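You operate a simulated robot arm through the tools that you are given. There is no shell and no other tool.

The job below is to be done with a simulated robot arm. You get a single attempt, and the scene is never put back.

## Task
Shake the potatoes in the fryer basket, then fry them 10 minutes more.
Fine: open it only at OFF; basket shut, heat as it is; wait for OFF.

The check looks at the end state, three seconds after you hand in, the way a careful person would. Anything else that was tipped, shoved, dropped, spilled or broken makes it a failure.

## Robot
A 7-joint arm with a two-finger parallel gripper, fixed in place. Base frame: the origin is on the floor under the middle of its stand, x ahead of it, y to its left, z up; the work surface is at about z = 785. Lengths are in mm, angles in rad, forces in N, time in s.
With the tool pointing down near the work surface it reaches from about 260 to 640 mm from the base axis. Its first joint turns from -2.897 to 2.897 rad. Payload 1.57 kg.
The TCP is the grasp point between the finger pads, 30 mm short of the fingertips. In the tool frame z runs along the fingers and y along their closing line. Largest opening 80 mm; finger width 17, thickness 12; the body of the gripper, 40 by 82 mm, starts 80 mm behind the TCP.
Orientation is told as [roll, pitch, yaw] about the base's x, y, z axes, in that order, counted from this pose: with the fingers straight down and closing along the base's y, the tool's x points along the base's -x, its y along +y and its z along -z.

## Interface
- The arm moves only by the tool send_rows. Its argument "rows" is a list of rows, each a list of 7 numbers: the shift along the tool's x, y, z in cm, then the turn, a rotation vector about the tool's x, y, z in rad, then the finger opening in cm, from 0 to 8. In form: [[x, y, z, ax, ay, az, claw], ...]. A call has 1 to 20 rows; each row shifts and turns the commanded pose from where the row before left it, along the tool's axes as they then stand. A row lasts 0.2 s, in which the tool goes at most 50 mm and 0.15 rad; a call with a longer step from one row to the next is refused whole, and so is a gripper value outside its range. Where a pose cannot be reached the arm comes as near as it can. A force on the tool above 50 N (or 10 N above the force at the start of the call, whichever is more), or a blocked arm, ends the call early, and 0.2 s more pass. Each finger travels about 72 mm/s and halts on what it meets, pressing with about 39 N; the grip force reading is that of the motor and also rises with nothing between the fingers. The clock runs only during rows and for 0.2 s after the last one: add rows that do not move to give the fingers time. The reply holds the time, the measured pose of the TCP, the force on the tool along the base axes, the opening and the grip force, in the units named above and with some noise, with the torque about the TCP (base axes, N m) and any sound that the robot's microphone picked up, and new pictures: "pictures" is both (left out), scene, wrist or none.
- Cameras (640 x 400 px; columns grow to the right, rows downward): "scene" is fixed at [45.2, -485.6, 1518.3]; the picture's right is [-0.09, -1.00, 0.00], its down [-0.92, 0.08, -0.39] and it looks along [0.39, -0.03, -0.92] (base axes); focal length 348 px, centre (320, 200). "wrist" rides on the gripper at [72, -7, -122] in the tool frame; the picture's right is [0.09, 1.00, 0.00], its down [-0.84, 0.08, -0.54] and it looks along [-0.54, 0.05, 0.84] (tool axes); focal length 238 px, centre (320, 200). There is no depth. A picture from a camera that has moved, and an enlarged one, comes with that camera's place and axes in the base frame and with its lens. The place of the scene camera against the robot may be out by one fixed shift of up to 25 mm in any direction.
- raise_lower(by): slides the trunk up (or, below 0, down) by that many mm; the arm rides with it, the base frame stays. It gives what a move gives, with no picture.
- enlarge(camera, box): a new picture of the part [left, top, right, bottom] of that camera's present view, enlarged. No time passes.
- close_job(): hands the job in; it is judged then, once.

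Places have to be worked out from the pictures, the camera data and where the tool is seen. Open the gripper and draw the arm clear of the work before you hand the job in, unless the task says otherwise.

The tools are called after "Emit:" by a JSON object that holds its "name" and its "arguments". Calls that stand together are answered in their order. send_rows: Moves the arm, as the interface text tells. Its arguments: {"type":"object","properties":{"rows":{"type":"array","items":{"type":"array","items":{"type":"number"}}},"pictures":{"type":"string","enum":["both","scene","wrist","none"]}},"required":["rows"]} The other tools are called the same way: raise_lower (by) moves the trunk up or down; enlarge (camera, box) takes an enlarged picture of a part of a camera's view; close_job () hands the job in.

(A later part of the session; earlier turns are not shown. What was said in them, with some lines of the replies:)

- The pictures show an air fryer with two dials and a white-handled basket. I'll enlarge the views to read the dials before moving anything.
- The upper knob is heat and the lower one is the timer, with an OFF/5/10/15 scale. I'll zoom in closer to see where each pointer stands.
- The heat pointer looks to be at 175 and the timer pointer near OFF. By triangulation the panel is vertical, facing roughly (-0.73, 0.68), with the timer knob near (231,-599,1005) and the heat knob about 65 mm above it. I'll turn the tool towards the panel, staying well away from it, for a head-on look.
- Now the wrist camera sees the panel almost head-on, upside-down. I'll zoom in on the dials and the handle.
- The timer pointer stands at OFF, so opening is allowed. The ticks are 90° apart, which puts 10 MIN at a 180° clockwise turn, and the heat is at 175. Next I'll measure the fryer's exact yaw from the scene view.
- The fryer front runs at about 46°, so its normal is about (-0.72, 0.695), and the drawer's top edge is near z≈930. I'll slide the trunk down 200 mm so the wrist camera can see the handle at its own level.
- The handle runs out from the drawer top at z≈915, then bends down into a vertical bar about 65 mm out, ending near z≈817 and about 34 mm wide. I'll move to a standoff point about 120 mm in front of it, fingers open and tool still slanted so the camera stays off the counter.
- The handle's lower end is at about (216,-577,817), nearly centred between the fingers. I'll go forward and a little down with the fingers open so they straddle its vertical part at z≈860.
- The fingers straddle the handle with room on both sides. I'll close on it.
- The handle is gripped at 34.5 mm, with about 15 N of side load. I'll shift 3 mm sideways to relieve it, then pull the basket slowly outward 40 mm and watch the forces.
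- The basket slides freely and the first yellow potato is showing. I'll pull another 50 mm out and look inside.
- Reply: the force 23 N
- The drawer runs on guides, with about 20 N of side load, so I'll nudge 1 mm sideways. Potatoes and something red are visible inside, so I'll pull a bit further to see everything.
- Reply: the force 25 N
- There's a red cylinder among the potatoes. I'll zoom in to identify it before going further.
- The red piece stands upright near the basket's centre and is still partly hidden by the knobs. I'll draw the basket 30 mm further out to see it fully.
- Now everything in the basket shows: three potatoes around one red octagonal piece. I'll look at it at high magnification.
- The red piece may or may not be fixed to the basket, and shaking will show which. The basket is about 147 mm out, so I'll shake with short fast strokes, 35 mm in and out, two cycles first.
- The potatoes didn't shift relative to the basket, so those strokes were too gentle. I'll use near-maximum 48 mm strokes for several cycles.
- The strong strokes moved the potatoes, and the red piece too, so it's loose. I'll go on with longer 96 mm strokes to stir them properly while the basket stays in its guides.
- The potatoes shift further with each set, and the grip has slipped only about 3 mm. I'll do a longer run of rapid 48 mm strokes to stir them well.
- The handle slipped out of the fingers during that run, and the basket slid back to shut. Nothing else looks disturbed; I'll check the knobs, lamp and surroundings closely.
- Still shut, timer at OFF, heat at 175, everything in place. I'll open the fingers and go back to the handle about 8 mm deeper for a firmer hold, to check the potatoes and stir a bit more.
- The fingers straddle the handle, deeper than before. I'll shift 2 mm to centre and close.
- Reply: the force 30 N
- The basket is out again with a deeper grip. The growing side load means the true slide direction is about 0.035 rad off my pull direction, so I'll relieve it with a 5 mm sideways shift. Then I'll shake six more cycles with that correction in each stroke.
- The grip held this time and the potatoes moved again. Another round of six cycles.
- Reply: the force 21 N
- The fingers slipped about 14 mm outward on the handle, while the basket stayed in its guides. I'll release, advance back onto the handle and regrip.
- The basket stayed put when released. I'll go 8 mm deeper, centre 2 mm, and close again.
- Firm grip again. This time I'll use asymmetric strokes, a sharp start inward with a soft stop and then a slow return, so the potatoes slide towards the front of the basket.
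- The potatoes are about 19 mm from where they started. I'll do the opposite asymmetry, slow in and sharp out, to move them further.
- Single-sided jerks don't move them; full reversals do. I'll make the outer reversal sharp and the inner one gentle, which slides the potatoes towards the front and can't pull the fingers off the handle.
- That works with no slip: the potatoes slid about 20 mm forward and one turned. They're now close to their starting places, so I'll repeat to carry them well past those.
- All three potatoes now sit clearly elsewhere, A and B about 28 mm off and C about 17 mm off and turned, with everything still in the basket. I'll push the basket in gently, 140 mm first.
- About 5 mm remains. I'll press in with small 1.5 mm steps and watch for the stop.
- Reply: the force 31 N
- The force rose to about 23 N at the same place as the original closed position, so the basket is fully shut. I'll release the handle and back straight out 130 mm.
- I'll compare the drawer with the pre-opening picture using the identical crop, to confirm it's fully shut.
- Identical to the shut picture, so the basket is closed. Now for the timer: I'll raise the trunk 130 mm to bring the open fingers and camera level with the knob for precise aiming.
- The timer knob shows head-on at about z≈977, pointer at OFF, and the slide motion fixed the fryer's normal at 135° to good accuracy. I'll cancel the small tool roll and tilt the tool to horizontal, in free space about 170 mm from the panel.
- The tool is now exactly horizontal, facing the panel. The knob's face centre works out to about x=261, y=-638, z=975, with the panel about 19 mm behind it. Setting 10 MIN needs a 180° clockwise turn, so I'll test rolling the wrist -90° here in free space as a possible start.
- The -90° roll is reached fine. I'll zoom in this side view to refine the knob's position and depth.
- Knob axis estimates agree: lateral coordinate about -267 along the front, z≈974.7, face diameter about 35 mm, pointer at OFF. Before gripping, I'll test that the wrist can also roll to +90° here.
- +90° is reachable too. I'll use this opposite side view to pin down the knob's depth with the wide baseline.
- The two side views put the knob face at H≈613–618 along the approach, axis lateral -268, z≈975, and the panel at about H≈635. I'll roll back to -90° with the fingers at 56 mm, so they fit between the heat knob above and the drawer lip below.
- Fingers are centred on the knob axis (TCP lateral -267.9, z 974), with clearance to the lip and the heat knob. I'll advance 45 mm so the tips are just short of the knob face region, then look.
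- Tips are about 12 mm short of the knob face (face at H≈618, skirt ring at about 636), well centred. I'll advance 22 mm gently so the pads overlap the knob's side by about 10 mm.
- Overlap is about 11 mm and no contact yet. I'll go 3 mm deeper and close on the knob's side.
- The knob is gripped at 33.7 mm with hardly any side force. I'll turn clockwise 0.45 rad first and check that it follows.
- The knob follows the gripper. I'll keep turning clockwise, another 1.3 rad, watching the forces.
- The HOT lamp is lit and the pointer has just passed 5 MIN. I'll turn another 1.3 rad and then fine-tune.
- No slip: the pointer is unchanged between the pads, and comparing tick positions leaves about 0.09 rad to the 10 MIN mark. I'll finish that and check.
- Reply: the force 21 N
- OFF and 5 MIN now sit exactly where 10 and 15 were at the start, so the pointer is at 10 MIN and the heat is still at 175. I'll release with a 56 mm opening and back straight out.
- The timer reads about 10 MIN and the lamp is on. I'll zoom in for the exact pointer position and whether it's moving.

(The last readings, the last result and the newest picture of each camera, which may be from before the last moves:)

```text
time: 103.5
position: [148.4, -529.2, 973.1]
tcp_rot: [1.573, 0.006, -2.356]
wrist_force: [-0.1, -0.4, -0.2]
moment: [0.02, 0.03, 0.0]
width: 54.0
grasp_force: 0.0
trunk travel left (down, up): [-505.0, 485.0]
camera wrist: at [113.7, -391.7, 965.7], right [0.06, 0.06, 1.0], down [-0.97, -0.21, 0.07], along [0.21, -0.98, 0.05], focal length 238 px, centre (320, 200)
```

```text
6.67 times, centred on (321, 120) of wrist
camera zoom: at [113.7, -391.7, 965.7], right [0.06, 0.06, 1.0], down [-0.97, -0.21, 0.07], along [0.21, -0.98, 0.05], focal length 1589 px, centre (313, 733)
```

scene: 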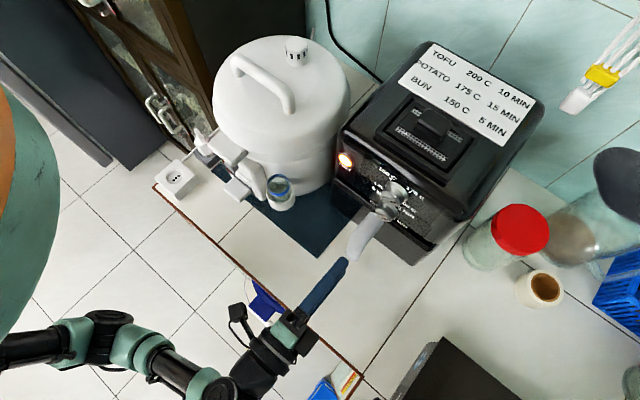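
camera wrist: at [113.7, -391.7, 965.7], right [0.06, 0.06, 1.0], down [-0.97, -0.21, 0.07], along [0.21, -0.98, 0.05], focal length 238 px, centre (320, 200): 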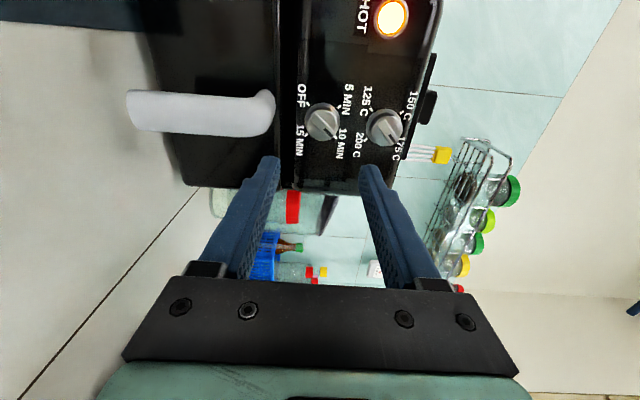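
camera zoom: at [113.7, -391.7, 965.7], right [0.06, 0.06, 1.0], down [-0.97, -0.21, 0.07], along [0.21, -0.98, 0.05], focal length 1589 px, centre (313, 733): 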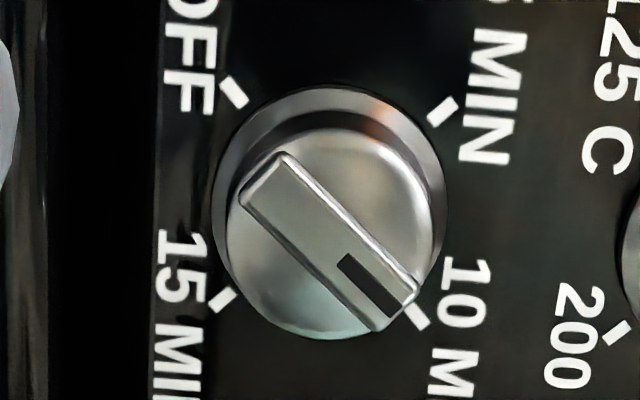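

The timer is running in compressed time: it went from a little past 10 to about 10 in 2.2 s, so the run to OFF takes about 22 s. The heat is still at 175 and the basket is shut. I'll back the arm further away with the gripper opening, and keep watching the dial.

Emit:
{"name": "send_rows", "arguments": {"rows": [[0, 0, -2.5, 0, 0, 0, 6], [0, 0, -2.5, 0, 0, 0, 7], [0, 0, -2.5, 0, 0, 0, 8], [0, 0, -2.5, 0, 0, 0, 8], [0, 0, 0, 0, 0, 0, 8], [0, 0, 0, 0, 0, 0, 8], [0, 0, 0, 0, 0, 0, 8], [0, 0, 0, 0, 0, 0, 8], [0, 0, 0, 0, 0, 0, 8], [0, 0, 0, 0, 0, 0, 8], [0, 0, 0, 0, 0, 0, 8], [0, 0, 0, 0, 0, 0, 8]], "pictures": "both"}}

Emit:
{"name": "enlarge", "arguments": {"camera": "wrist", "box": [280, 60, 420, 180]}}

Emit:
{"name": "enlarge", "arguments": {"camera": "scene", "box": [330, 150, 430, 240]}}

```text
time: 106.2
position: [77.4, -460.7, 974.2]
tcp_rot: [1.573, 0.005, -2.356]
wrist_force: [1.5, 0.7, 1.2]
moment: [-0.01, 0.03, 0.01]
width: 79.9
grasp_force: 0.0
trunk travel left (down, up): [-505.0, 485.0]
camera wrist: at [42.1, -322.6, 966.5], right [0.06, 0.06, 1.0], down [-0.97, -0.21, 0.07], along [0.21, -0.98, 0.05], focal length 238 px, centre (320, 200)
```

scene: 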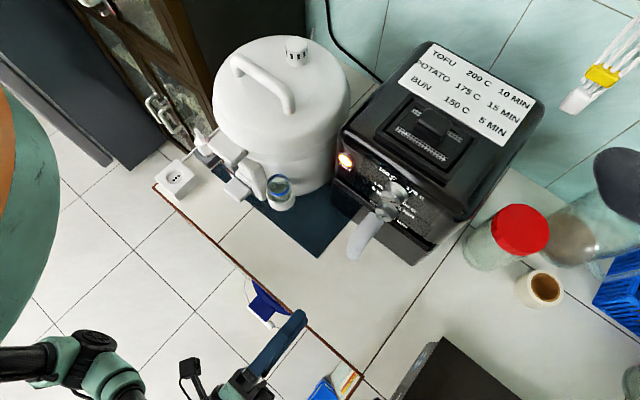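
wrist: 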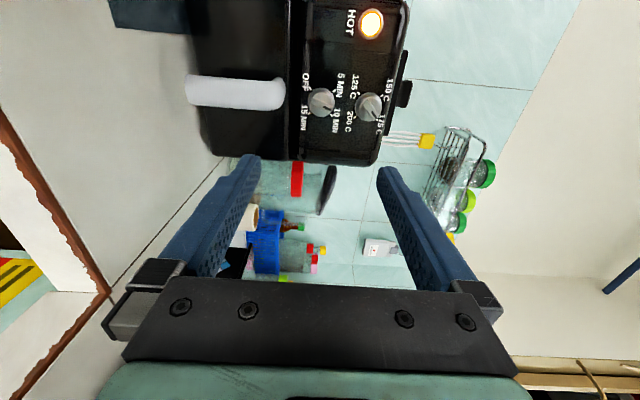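

```text
3.33 times, centred on (350, 120) of wrist
camera zoom: at [42.1, -322.6, 966.5], right [0.06, 0.06, 1.0], down [-0.97, -0.21, 0.07], along [0.21, -0.98, 0.05], focal length 794 px, centre (220, 467)
```

zoom: 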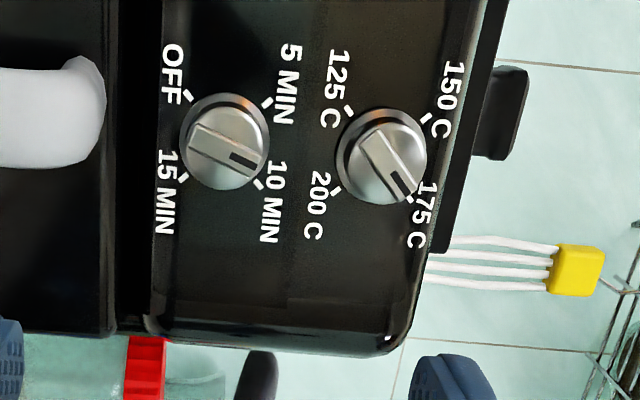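

```text
4.44 times, centred on (380, 195) of scene
camera zoom: at [45.2, -485.6, 1518.3], right [-0.09, -1.0, 0.0], down [-0.92, 0.08, -0.39], along [0.39, -0.03, -0.92], focal length 1548 px, centre (53, 222)
```

zoom: 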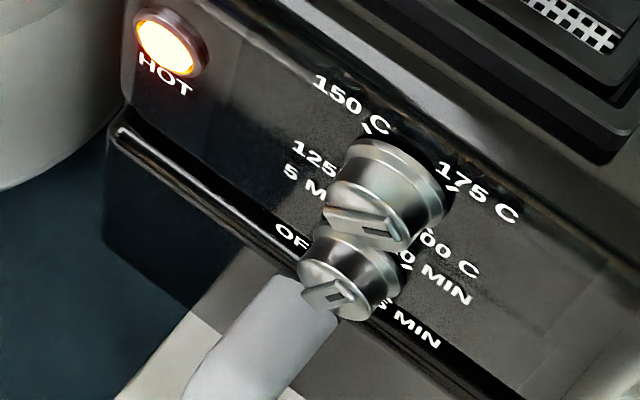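

It's winding down steadily at about 8.4°/s, now around 8.3 min, with about 18 s to OFF. I'll hold still and wait.

Emit:
{"name": "send_rows", "arguments": {"rows": [[0, 0, 0, 0, 0, 0, 8], [0, 0, 0, 0, 0, 0, 8], [0, 0, 0, 0, 0, 0, 8], [0, 0, 0, 0, 0, 0, 8], [0, 0, 0, 0, 0, 0, 8], [0, 0, 0, 0, 0, 0, 8], [0, 0, 0, 0, 0, 0, 8], [0, 0, 0, 0, 0, 0, 8], [0, 0, 0, 0, 0, 0, 8], [0, 0, 0, 0, 0, 0, 8], [0, 0, 0, 0, 0, 0, 8], [0, 0, 0, 0, 0, 0, 8], [0, 0, 0, 0, 0, 0, 8], [0, 0, 0, 0, 0, 0, 8], [0, 0, 0, 0, 0, 0, 8], [0, 0, 0, 0, 0, 0, 8], [0, 0, 0, 0, 0, 0, 8], [0, 0, 0, 0, 0, 0, 8], [0, 0, 0, 0, 0, 0, 8], [0, 0, 0, 0, 0, 0, 8]], "pictures": "none"}}

Emit:
{"name": "send_rows", "arguments": {"rows": [[0, 0, 0, 0, 0, 0, 8], [0, 0, 0, 0, 0, 0, 8], [0, 0, 0, 0, 0, 0, 8], [0, 0, 0, 0, 0, 0, 8], [0, 0, 0, 0, 0, 0, 8], [0, 0, 0, 0, 0, 0, 8], [0, 0, 0, 0, 0, 0, 8], [0, 0, 0, 0, 0, 0, 8], [0, 0, 0, 0, 0, 0, 8], [0, 0, 0, 0, 0, 0, 8], [0, 0, 0, 0, 0, 0, 8], [0, 0, 0, 0, 0, 0, 8], [0, 0, 0, 0, 0, 0, 8], [0, 0, 0, 0, 0, 0, 8], [0, 0, 0, 0, 0, 0, 8], [0, 0, 0, 0, 0, 0, 8], [0, 0, 0, 0, 0, 0, 8], [0, 0, 0, 0, 0, 0, 8], [0, 0, 0, 0, 0, 0, 8], [0, 0, 0, 0, 0, 0, 8]], "pictures": "wrist"}}

Emit:
{"name": "enlarge", "arguments": {"camera": "wrist", "box": [280, 60, 420, 180]}}

```text
time: 110.3
position: [77.9, -460.4, 974.3]
tcp_rot: [1.57, 0.005, -2.355]
wrist_force: [0.1, -0.8, -0.6]
moment: [0.03, -0.03, 0.03]
width: 79.8
grasp_force: 0.0
trunk travel left (down, up): [-505.0, 485.0]
```

```text
time: 114.5
position: [78.4, -460.4, 972.9]
tcp_rot: [1.573, 0.005, -2.354]
wrist_force: [0.2, 0.1, 0.7]
moment: [-0.02, -0.01, -0.01]
width: 80.0
grasp_force: 0.0
trunk travel left (down, up): [-505.0, 485.0]
camera wrist: at [42.1, -322.5, 966.5], right [0.06, 0.06, 1.0], down [-0.97, -0.21, 0.07], along [0.21, -0.98, 0.05], focal length 238 px, centre (320, 200)
```

wrist: 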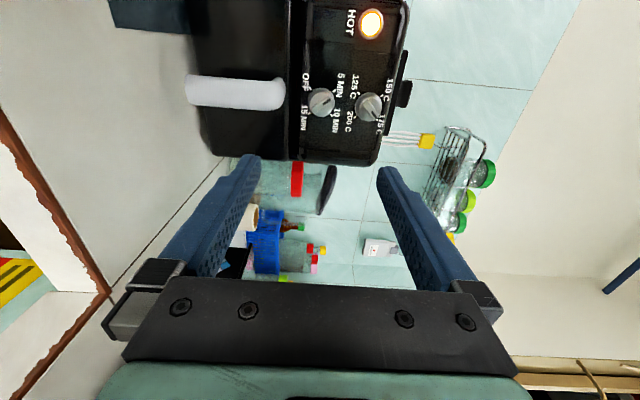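

```text
3.33 times, centred on (350, 120) of wrist
camera zoom: at [42.1, -322.5, 966.5], right [0.06, 0.06, 1.0], down [-0.97, -0.21, 0.07], along [0.21, -0.98, 0.05], focal length 794 px, centre (220, 467)
```

zoom: 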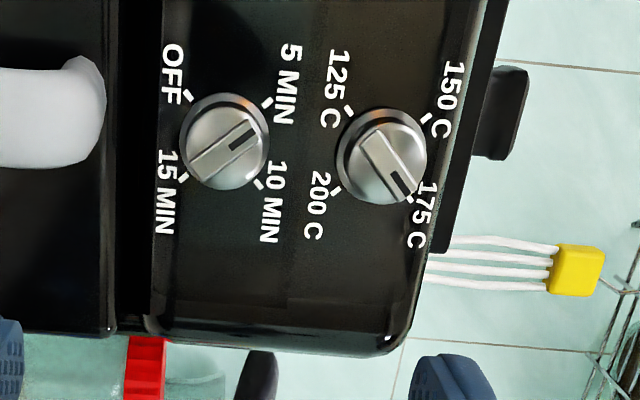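

Now at about 5 min. I'll keep waiting another 12 s.

Emit:
{"name": "send_rows", "arguments": {"rows": [[0, 0, 0, 0, 0, 0, 8], [0, 0, 0, 0, 0, 0, 8], [0, 0, 0, 0, 0, 0, 8], [0, 0, 0, 0, 0, 0, 8], [0, 0, 0, 0, 0, 0, 8], [0, 0, 0, 0, 0, 0, 8], [0, 0, 0, 0, 0, 0, 8], [0, 0, 0, 0, 0, 0, 8], [0, 0, 0, 0, 0, 0, 8], [0, 0, 0, 0, 0, 0, 8], [0, 0, 0, 0, 0, 0, 8], [0, 0, 0, 0, 0, 0, 8], [0, 0, 0, 0, 0, 0, 8], [0, 0, 0, 0, 0, 0, 8], [0, 0, 0, 0, 0, 0, 8], [0, 0, 0, 0, 0, 0, 8], [0, 0, 0, 0, 0, 0, 8], [0, 0, 0, 0, 0, 0, 8], [0, 0, 0, 0, 0, 0, 8], [0, 0, 0, 0, 0, 0, 8]], "pictures": "none"}}

Emit:
{"name": "send_rows", "arguments": {"rows": [[0, 0, 0, 0, 0, 0, 8], [0, 0, 0, 0, 0, 0, 8], [0, 0, 0, 0, 0, 0, 8], [0, 0, 0, 0, 0, 0, 8], [0, 0, 0, 0, 0, 0, 8], [0, 0, 0, 0, 0, 0, 8], [0, 0, 0, 0, 0, 0, 8], [0, 0, 0, 0, 0, 0, 8], [0, 0, 0, 0, 0, 0, 8], [0, 0, 0, 0, 0, 0, 8], [0, 0, 0, 0, 0, 0, 8], [0, 0, 0, 0, 0, 0, 8], [0, 0, 0, 0, 0, 0, 8], [0, 0, 0, 0, 0, 0, 8], [0, 0, 0, 0, 0, 0, 8], [0, 0, 0, 0, 0, 0, 8], [0, 0, 0, 0, 0, 0, 8], [0, 0, 0, 0, 0, 0, 8], [0, 0, 0, 0, 0, 0, 8], [0, 0, 0, 0, 0, 0, 8]], "pictures": "none"}}

Emit:
{"name": "send_rows", "arguments": {"rows": [[0, 0, 0, 0, 0, 0, 8], [0, 0, 0, 0, 0, 0, 8], [0, 0, 0, 0, 0, 0, 8], [0, 0, 0, 0, 0, 0, 8], [0, 0, 0, 0, 0, 0, 8], [0, 0, 0, 0, 0, 0, 8], [0, 0, 0, 0, 0, 0, 8], [0, 0, 0, 0, 0, 0, 8], [0, 0, 0, 0, 0, 0, 8], [0, 0, 0, 0, 0, 0, 8], [0, 0, 0, 0, 0, 0, 8], [0, 0, 0, 0, 0, 0, 8], [0, 0, 0, 0, 0, 0, 8], [0, 0, 0, 0, 0, 0, 8], [0, 0, 0, 0, 0, 0, 8], [0, 0, 0, 0, 0, 0, 8], [0, 0, 0, 0, 0, 0, 8], [0, 0, 0, 0, 0, 0, 8], [0, 0, 0, 0, 0, 0, 8], [0, 0, 0, 0, 0, 0, 8]], "pictures": "both"}}

Emit:
{"name": "enlarge", "arguments": {"camera": "wrist", "box": [280, 60, 420, 180]}}

```text
time: 118.8
position: [78.9, -460.4, 973.3]
tcp_rot: [1.572, 0.007, -2.355]
wrist_force: [0.6, -0.2, -0.5]
moment: [0.0, 0.04, 0.01]
width: 80.2
grasp_force: 0.0
trunk travel left (down, up): [-505.0, 485.0]
```

```text
time: 123.0
position: [78.3, -460.0, 974.1]
tcp_rot: [1.573, 0.005, -2.355]
wrist_force: [0.2, -0.1, -0.2]
moment: [-0.01, 0.01, -0.02]
width: 79.7
grasp_force: 0.0
trunk travel left (down, up): [-505.0, 485.0]
```

```text
time: 127.2
position: [79.4, -459.9, 973.7]
tcp_rot: [1.572, 0.005, -2.355]
wrist_force: [0.2, -0.8, -0.8]
moment: [-0.03, 0.03, 0.0]
width: 79.9
grasp_force: 0.0
trunk travel left (down, up): [-505.0, 485.0]
camera wrist: at [42.1, -322.5, 966.5], right [0.06, 0.06, 1.0], down [-0.97, -0.21, 0.07], along [0.21, -0.98, 0.05], focal length 238 px, centre (320, 200)
```

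scene: 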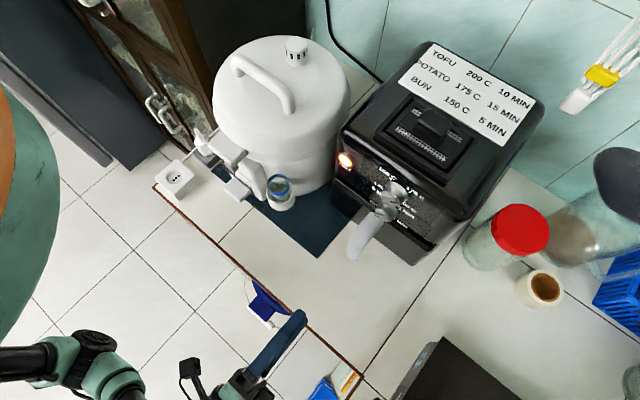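
wrist: 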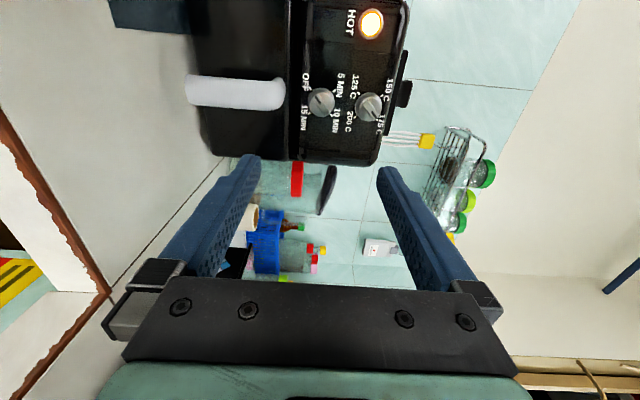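

```text
3.33 times, centred on (350, 120) of wrist
camera zoom: at [42.1, -322.5, 966.5], right [0.06, 0.06, 1.0], down [-0.97, -0.21, 0.07], along [0.21, -0.98, 0.05], focal length 794 px, centre (220, 467)
```

zoom: 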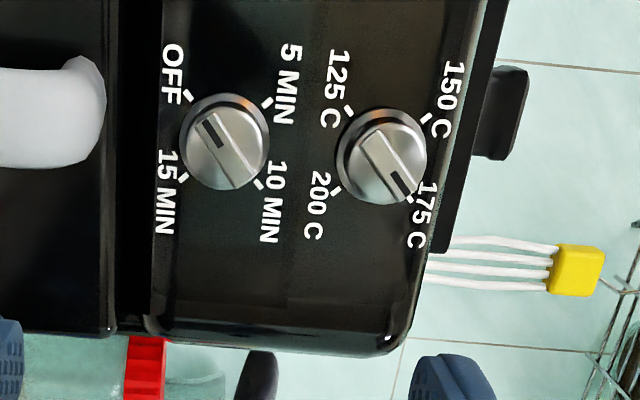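

The pointer is almost at OFF and the lamp is still on. I'll wait a few more seconds.

Emit:
{"name": "send_rows", "arguments": {"rows": [[0, 0, 0, 0, 0, 0, 8], [0, 0, 0, 0, 0, 0, 8], [0, 0, 0, 0, 0, 0, 8], [0, 0, 0, 0, 0, 0, 8], [0, 0, 0, 0, 0, 0, 8], [0, 0, 0, 0, 0, 0, 8], [0, 0, 0, 0, 0, 0, 8], [0, 0, 0, 0, 0, 0, 8], [0, 0, 0, 0, 0, 0, 8], [0, 0, 0, 0, 0, 0, 8], [0, 0, 0, 0, 0, 0, 8], [0, 0, 0, 0, 0, 0, 8], [0, 0, 0, 0, 0, 0, 8], [0, 0, 0, 0, 0, 0, 8], [0, 0, 0, 0, 0, 0, 8]], "pictures": "both"}}

Emit:
{"name": "enlarge", "arguments": {"camera": "wrist", "box": [280, 0, 420, 180]}}

Emit:
{"name": "enlarge", "arguments": {"camera": "scene", "box": [280, 150, 440, 290]}}

```text
time: 130.3
position: [77.9, -459.7, 974.3]
tcp_rot: [1.574, 0.006, -2.354]
wrist_force: [0.4, 0.1, 0.7]
moment: [-0.02, 0.01, -0.02]
width: 80.0
grasp_force: 0.1
trunk travel left (down, up): [-505.0, 485.0]
camera wrist: at [42.1, -322.5, 966.5], right [0.06, 0.06, 1.0], down [-0.97, -0.21, 0.07], along [0.21, -0.98, 0.05], focal length 238 px, centre (320, 200)
```

scene: 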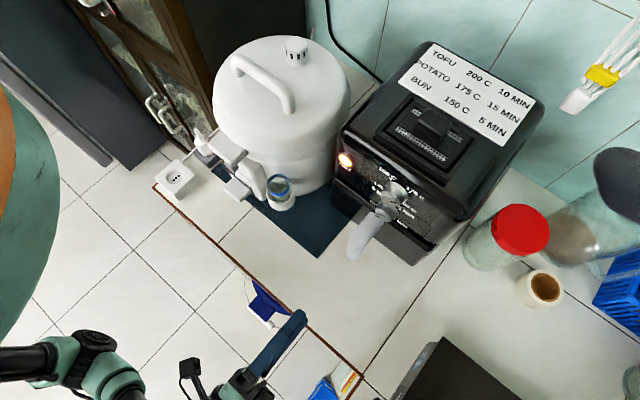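
wrist: 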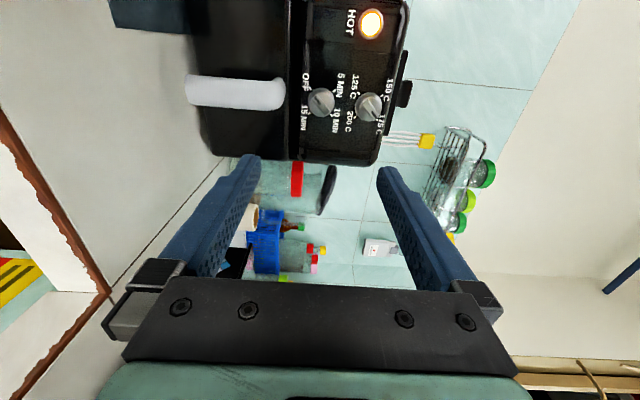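

```text
2.22 times, centred on (350, 90) of wrist
camera zoom: at [42.1, -322.5, 966.5], right [0.06, 0.06, 1.0], down [-0.97, -0.21, 0.07], along [0.21, -0.98, 0.05], focal length 530 px, centre (253, 444)
```

zoom: 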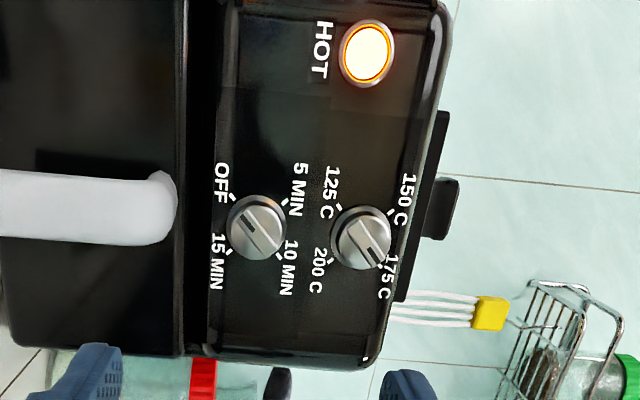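

```text
2.86 times, centred on (360, 220) of scene
camera zoom: at [45.2, -485.6, 1518.3], right [-0.09, -1.0, 0.0], down [-0.92, 0.08, -0.39], along [0.39, -0.03, -0.92], focal length 995 px, centre (206, 143)
```

zoom: 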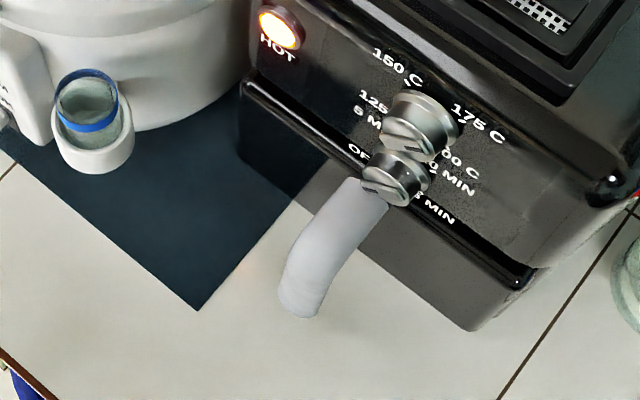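

The pointer looks to be at OFF, but the HOT lamp still glows. I'll zoom in on the pointer and wait another 4 s to be sure it has stopped.

Emit:
{"name": "send_rows", "arguments": {"rows": [[0, 0, 0, 0, 0, 0, 8], [0, 0, 0, 0, 0, 0, 8], [0, 0, 0, 0, 0, 0, 8], [0, 0, 0, 0, 0, 0, 8], [0, 0, 0, 0, 0, 0, 8], [0, 0, 0, 0, 0, 0, 8], [0, 0, 0, 0, 0, 0, 8], [0, 0, 0, 0, 0, 0, 8], [0, 0, 0, 0, 0, 0, 8], [0, 0, 0, 0, 0, 0, 8], [0, 0, 0, 0, 0, 0, 8], [0, 0, 0, 0, 0, 0, 8], [0, 0, 0, 0, 0, 0, 8], [0, 0, 0, 0, 0, 0, 8], [0, 0, 0, 0, 0, 0, 8], [0, 0, 0, 0, 0, 0, 8], [0, 0, 0, 0, 0, 0, 8], [0, 0, 0, 0, 0, 0, 8], [0, 0, 0, 0, 0, 0, 8], [0, 0, 0, 0, 0, 0, 8]], "pictures": "wrist"}}

Emit:
{"name": "enlarge", "arguments": {"camera": "wrist", "box": [285, 70, 357, 130]}}

Emit:
{"name": "enlarge", "arguments": {"camera": "wrist", "box": [340, 0, 410, 50]}}

```text
time: 134.6
position: [77.3, -459.7, 973.6]
tcp_rot: [1.573, 0.007, -2.353]
wrist_force: [-0.2, 0.9, -0.3]
moment: [0.0, -0.04, 0.01]
width: 79.9
grasp_force: 0.0
trunk travel left (down, up): [-505.0, 485.0]
camera wrist: at [42.1, -322.5, 966.5], right [0.06, 0.06, 1.0], down [-0.97, -0.21, 0.07], along [0.21, -0.98, 0.05], focal length 238 px, centre (320, 200)
```

wrist: 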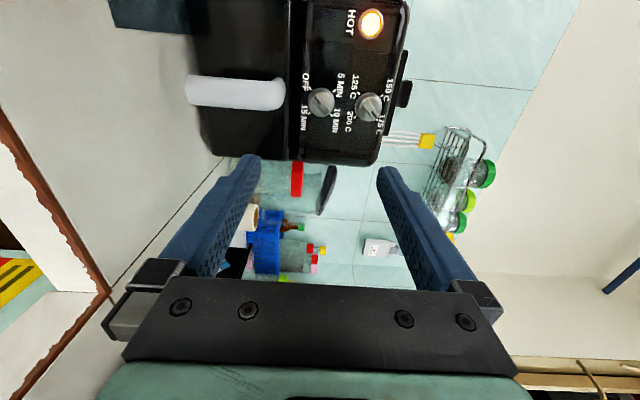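

```text
6.67 times, centred on (321, 100) of wrist
camera zoom: at [42.1, -322.5, 966.5], right [0.06, 0.06, 1.0], down [-0.97, -0.21, 0.07], along [0.21, -0.98, 0.05], focal length 1589 px, centre (313, 867)
```

zoom: 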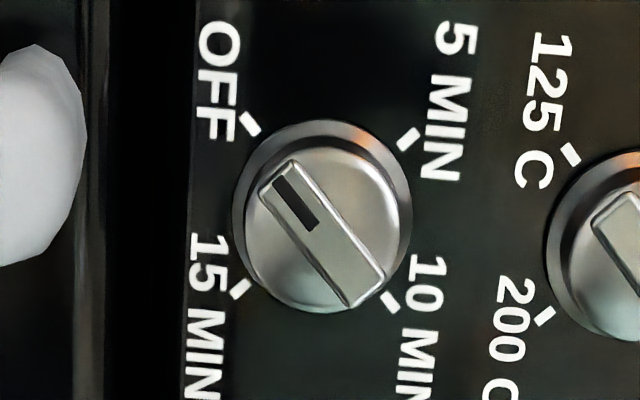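

```text
8.00 times, centred on (375, 25) of wrist
camera zoom: at [42.1, -322.5, 966.5], right [0.06, 0.06, 1.0], down [-0.97, -0.21, 0.07], along [0.21, -0.98, 0.05], focal length 1907 px, centre (-120, 1600)
```

zoom: 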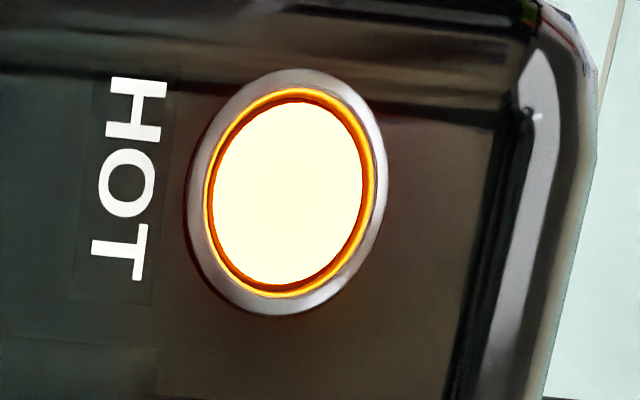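

The pointer is within a couple of degrees of OFF. I'll wait a bit more and compare with the same zoom to see whether it's still creeping and whether the lamp goes out.

Emit:
{"name": "send_rows", "arguments": {"rows": [[0, 0, 0, 0, 0, 0, 8], [0, 0, 0, 0, 0, 0, 8], [0, 0, 0, 0, 0, 0, 8], [0, 0, 0, 0, 0, 0, 8], [0, 0, 0, 0, 0, 0, 8], [0, 0, 0, 0, 0, 0, 8], [0, 0, 0, 0, 0, 0, 8], [0, 0, 0, 0, 0, 0, 8], [0, 0, 0, 0, 0, 0, 8], [0, 0, 0, 0, 0, 0, 8], [0, 0, 0, 0, 0, 0, 8], [0, 0, 0, 0, 0, 0, 8], [0, 0, 0, 0, 0, 0, 8], [0, 0, 0, 0, 0, 0, 8], [0, 0, 0, 0, 0, 0, 8], [0, 0, 0, 0, 0, 0, 8], [0, 0, 0, 0, 0, 0, 8], [0, 0, 0, 0, 0, 0, 8], [0, 0, 0, 0, 0, 0, 8], [0, 0, 0, 0, 0, 0, 8]], "pictures": "wrist"}}

Emit:
{"name": "enlarge", "arguments": {"camera": "wrist", "box": [285, 70, 357, 130]}}

```text
time: 138.8
position: [78.2, -460.3, 973.3]
tcp_rot: [1.573, 0.004, -2.355]
wrist_force: [-0.2, 0.4, -0.3]
moment: [0.02, 0.0, 0.0]
width: 80.3
grasp_force: 0.1
trunk travel left (down, up): [-505.0, 485.0]
camera wrist: at [42.1, -322.5, 966.5], right [0.06, 0.06, 1.0], down [-0.97, -0.21, 0.07], along [0.21, -0.98, 0.05], focal length 238 px, centre (320, 200)
```

wrist: 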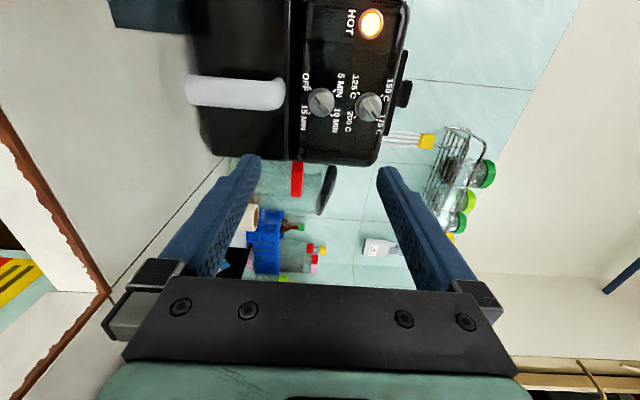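

```text
6.67 times, centred on (321, 100) of wrist
camera zoom: at [42.1, -322.5, 966.5], right [0.06, 0.06, 1.0], down [-0.97, -0.21, 0.07], along [0.21, -0.98, 0.05], focal length 1589 px, centre (313, 867)
```

zoom: 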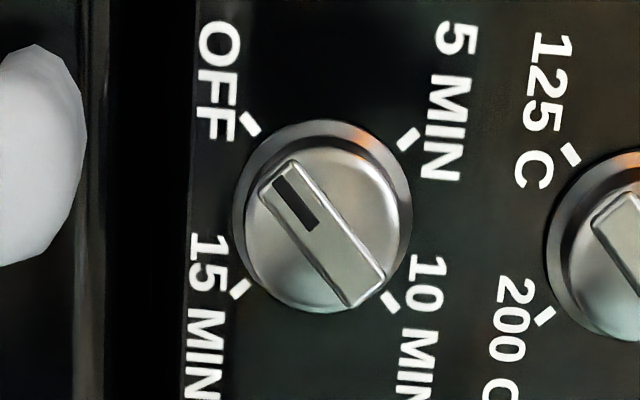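

The pointer hasn't changed in 4 s, but the lamp is still lit and no ding was reported. I'll look at the pointer at higher zoom and compare its exact angle with the OFF tick.

Emit:
{"name": "enlarge", "arguments": {"camera": "wrist", "box": [304, 84, 340, 114]}}

Emit:
{"name": "send_rows", "arguments": {"rows": [[0, 0, 0, 0, 0, 0, 8], [0, 0, 0, 0, 0, 0, 8], [0, 0, 0, 0, 0, 0, 8], [0, 0, 0, 0, 0, 0, 8], [0, 0, 0, 0, 0, 0, 8], [0, 0, 0, 0, 0, 0, 8], [0, 0, 0, 0, 0, 0, 8], [0, 0, 0, 0, 0, 0, 8], [0, 0, 0, 0, 0, 0, 8], [0, 0, 0, 0, 0, 0, 8], [0, 0, 0, 0, 0, 0, 8], [0, 0, 0, 0, 0, 0, 8], [0, 0, 0, 0, 0, 0, 8], [0, 0, 0, 0, 0, 0, 8], [0, 0, 0, 0, 0, 0, 8], [0, 0, 0, 0, 0, 0, 8], [0, 0, 0, 0, 0, 0, 8], [0, 0, 0, 0, 0, 0, 8], [0, 0, 0, 0, 0, 0, 8], [0, 0, 0, 0, 0, 0, 8]], "pictures": "none"}}

Emit:
{"name": "send_rows", "arguments": {"rows": [[0, 0, 0, 0, 0, 0, 8], [0, 0, 0, 0, 0, 0, 8], [0, 0, 0, 0, 0, 0, 8], [0, 0, 0, 0, 0, 0, 8], [0, 0, 0, 0, 0, 0, 8], [0, 0, 0, 0, 0, 0, 8], [0, 0, 0, 0, 0, 0, 8], [0, 0, 0, 0, 0, 0, 8], [0, 0, 0, 0, 0, 0, 8], [0, 0, 0, 0, 0, 0, 8], [0, 0, 0, 0, 0, 0, 8], [0, 0, 0, 0, 0, 0, 8], [0, 0, 0, 0, 0, 0, 8], [0, 0, 0, 0, 0, 0, 8], [0, 0, 0, 0, 0, 0, 8], [0, 0, 0, 0, 0, 0, 8], [0, 0, 0, 0, 0, 0, 8], [0, 0, 0, 0, 0, 0, 8], [0, 0, 0, 0, 0, 0, 8], [0, 0, 0, 0, 0, 0, 8]], "pictures": "both"}}

Emit:
{"name": "enlarge", "arguments": {"camera": "wrist", "box": [304, 84, 340, 114]}}

```text
13.33 times, centred on (322, 99) of wrist
camera zoom: at [42.1, -322.5, 966.5], right [0.06, 0.06, 1.0], down [-0.97, -0.21, 0.07], along [0.21, -0.98, 0.05], focal length 3178 px, centre (293, 1547)
```

zoom: 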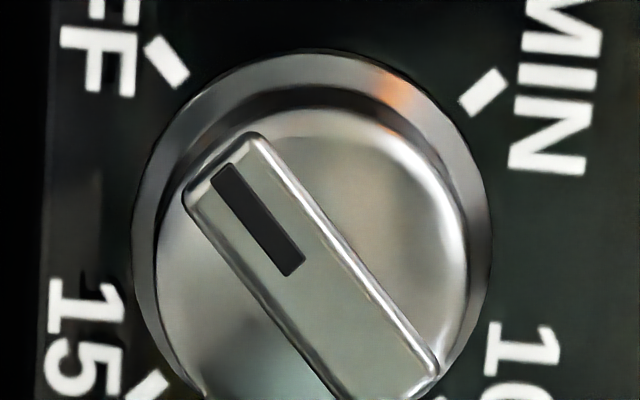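

```text
time: 142.9
position: [77.9, -459.6, 971.8]
tcp_rot: [1.573, 0.005, -2.355]
wrist_force: [0.3, 0.7, 1.1]
moment: [-0.03, 0.01, 0.03]
width: 79.6
grasp_force: 0.0
trunk travel left (down, up): [-505.0, 485.0]
```

```text
time: 147.2
position: [76.6, -459.4, 974.3]
tcp_rot: [1.574, 0.005, -2.354]
wrist_force: [0.1, 0.2, 0.2]
moment: [-0.02, 0.02, -0.01]
width: 79.9
grasp_force: 0.0
trunk travel left (down, up): [-505.0, 485.0]
camera wrist: at [42.1, -322.5, 966.5], right [0.06, 0.06, 1.0], down [-0.97, -0.21, 0.07], along [0.21, -0.98, 0.05], focal length 238 px, centre (320, 200)
```

scene: 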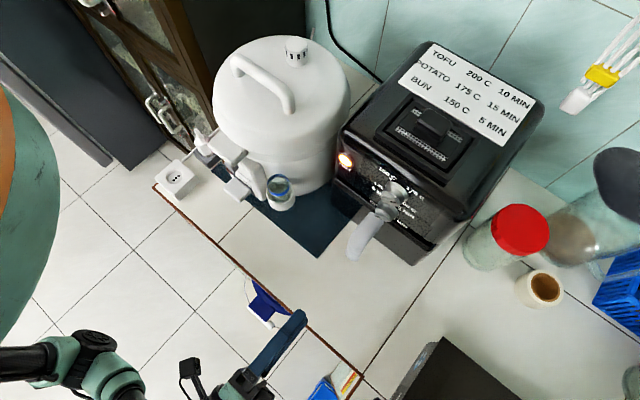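
wrist: 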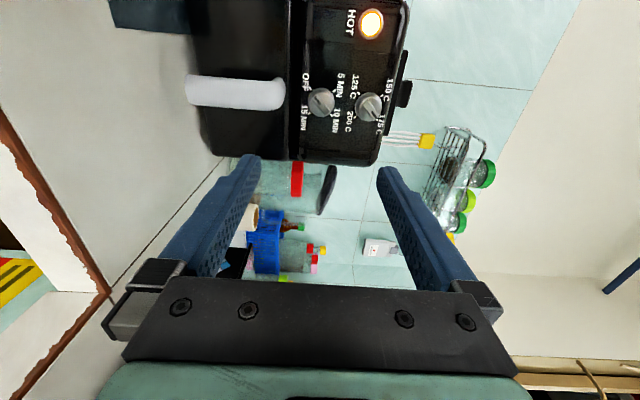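

```text
13.33 times, centred on (322, 99) of wrist
camera zoom: at [42.1, -322.5, 966.5], right [0.06, 0.06, 1.0], down [-0.97, -0.21, 0.07], along [0.21, -0.98, 0.05], focal length 3178 px, centre (293, 1547)
```

zoom: 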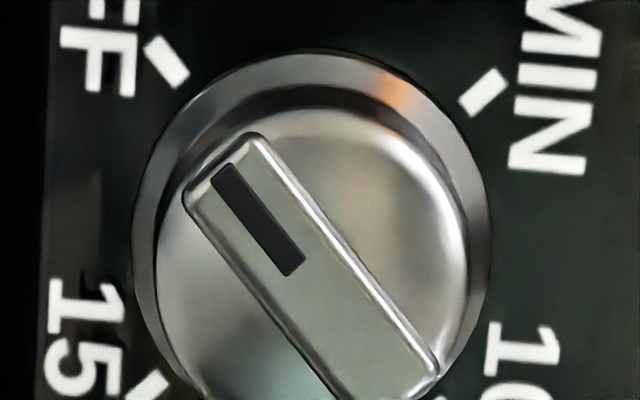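

The pointer is steady and lined up with the OFF tick. The HOT lamp is presumably showing leftover heat. Basket shut, heat at 175, surroundings untouched. I'll draw the arm back another 75 mm and take a last look.

Emit:
{"name": "send_rows", "arguments": {"rows": [[0, 0, -2.5, 0, 0, 0, 8], [0, 0, -2.5, 0, 0, 0, 8], [0, 0, -2.5, 0, 0, 0, 8], [0, 0, 0, 0, 0, 0, 8], [0, 0, 0, 0, 0, 0, 8], [0, 0, 0, 0, 0, 0, 8]], "pictures": "both"}}

Emit:
{"name": "enlarge", "arguments": {"camera": "scene", "box": [280, 150, 440, 290]}}

```text
time: 148.6
position: [28.9, -407.5, 973.6]
tcp_rot: [1.574, 0.005, -2.356]
wrist_force: [0.4, -0.2, -0.8]
moment: [-0.01, 0.02, -0.03]
width: 80.0
grasp_force: 0.0
trunk travel left (down, up): [-505.0, 485.0]
camera wrist: at [-8.3, -269.7, 966.5], right [0.06, 0.06, 1.0], down [-0.97, -0.21, 0.07], along [0.21, -0.98, 0.05], focal length 238 px, centre (320, 200)
```

scene: 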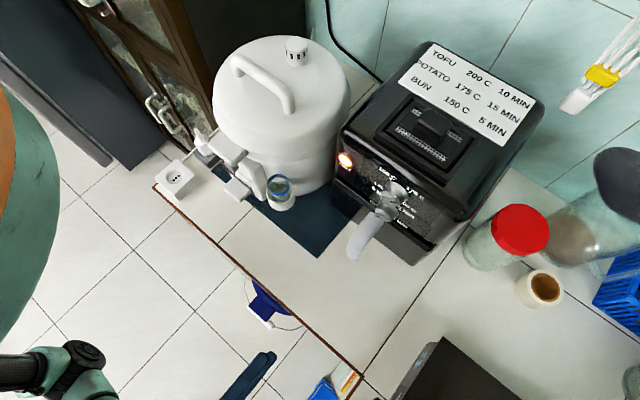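
wrist: 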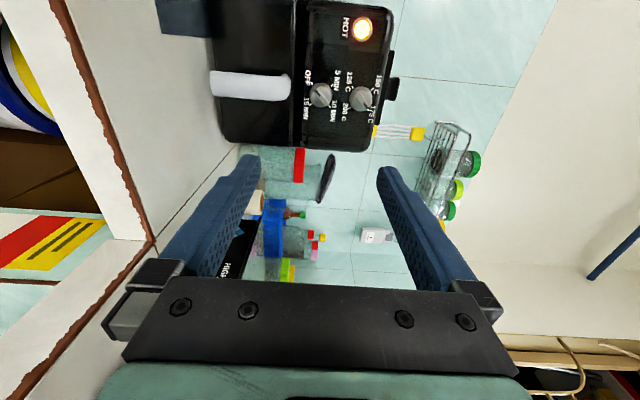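

```text
2.86 times, centred on (360, 220) of scene
camera zoom: at [45.2, -485.6, 1518.3], right [-0.09, -1.0, 0.0], down [-0.92, 0.08, -0.39], along [0.39, -0.03, -0.92], focal length 995 px, centre (206, 143)
```

zoom: 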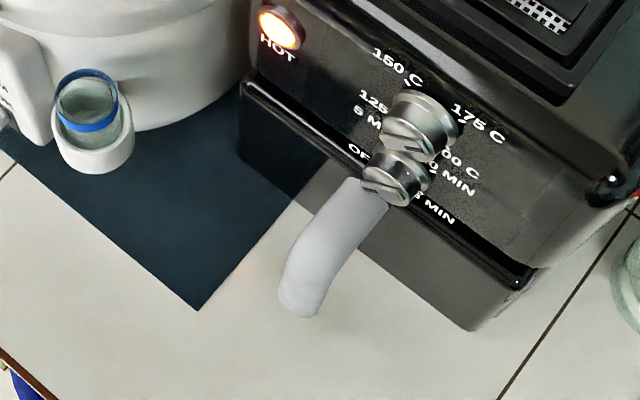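

The timer has run down to OFF, the basket is shut, the heat is still at 175 C, nothing else has moved, and the arm is clear with the gripper open. Handing in.

Emit:
{"name": "close_job", "arguments": {}}

```text
The job is handed in.
```

The potatoes were shaken and fried again, and I handed the job in once the timer was back at OFF. The fry probably ran a bit over 10 minutes.

- **Opening:** I pulled the basket out only with the timer at OFF.
- **Shaking:** I shook it with repeated back-and-forth strokes. All three potatoes moved: two about 28 mm, and the third about 17 mm and turned. During one run the handle slipped out of the fingers and the basket slid shut by itself. I gripped it again, shook some more and then pushed it fully shut.
- **Frying:** I turned the timer to 10 MIN, but letting go nudged the knob slightly past the mark. From the pictures, the fry ran about 11 minutes on the dial, plus a few seconds while I was still holding the knob. The timer runs faster than real time here.
- **Heat:** I never touched the heat dial; it still reads 175 C.
- **HOT lamp:** It was still lit when I handed in. The timer pointer had been still at OFF for over ten seconds, so I took the lamp to mean leftover heat. I heard no bell.
- **Red piece:** There is a loose red octagonal piece in the basket with the potatoes. I don't know what it is, and I left it in.

Nothing else in the pictures looks moved, and the arm is clear with the gripper open.
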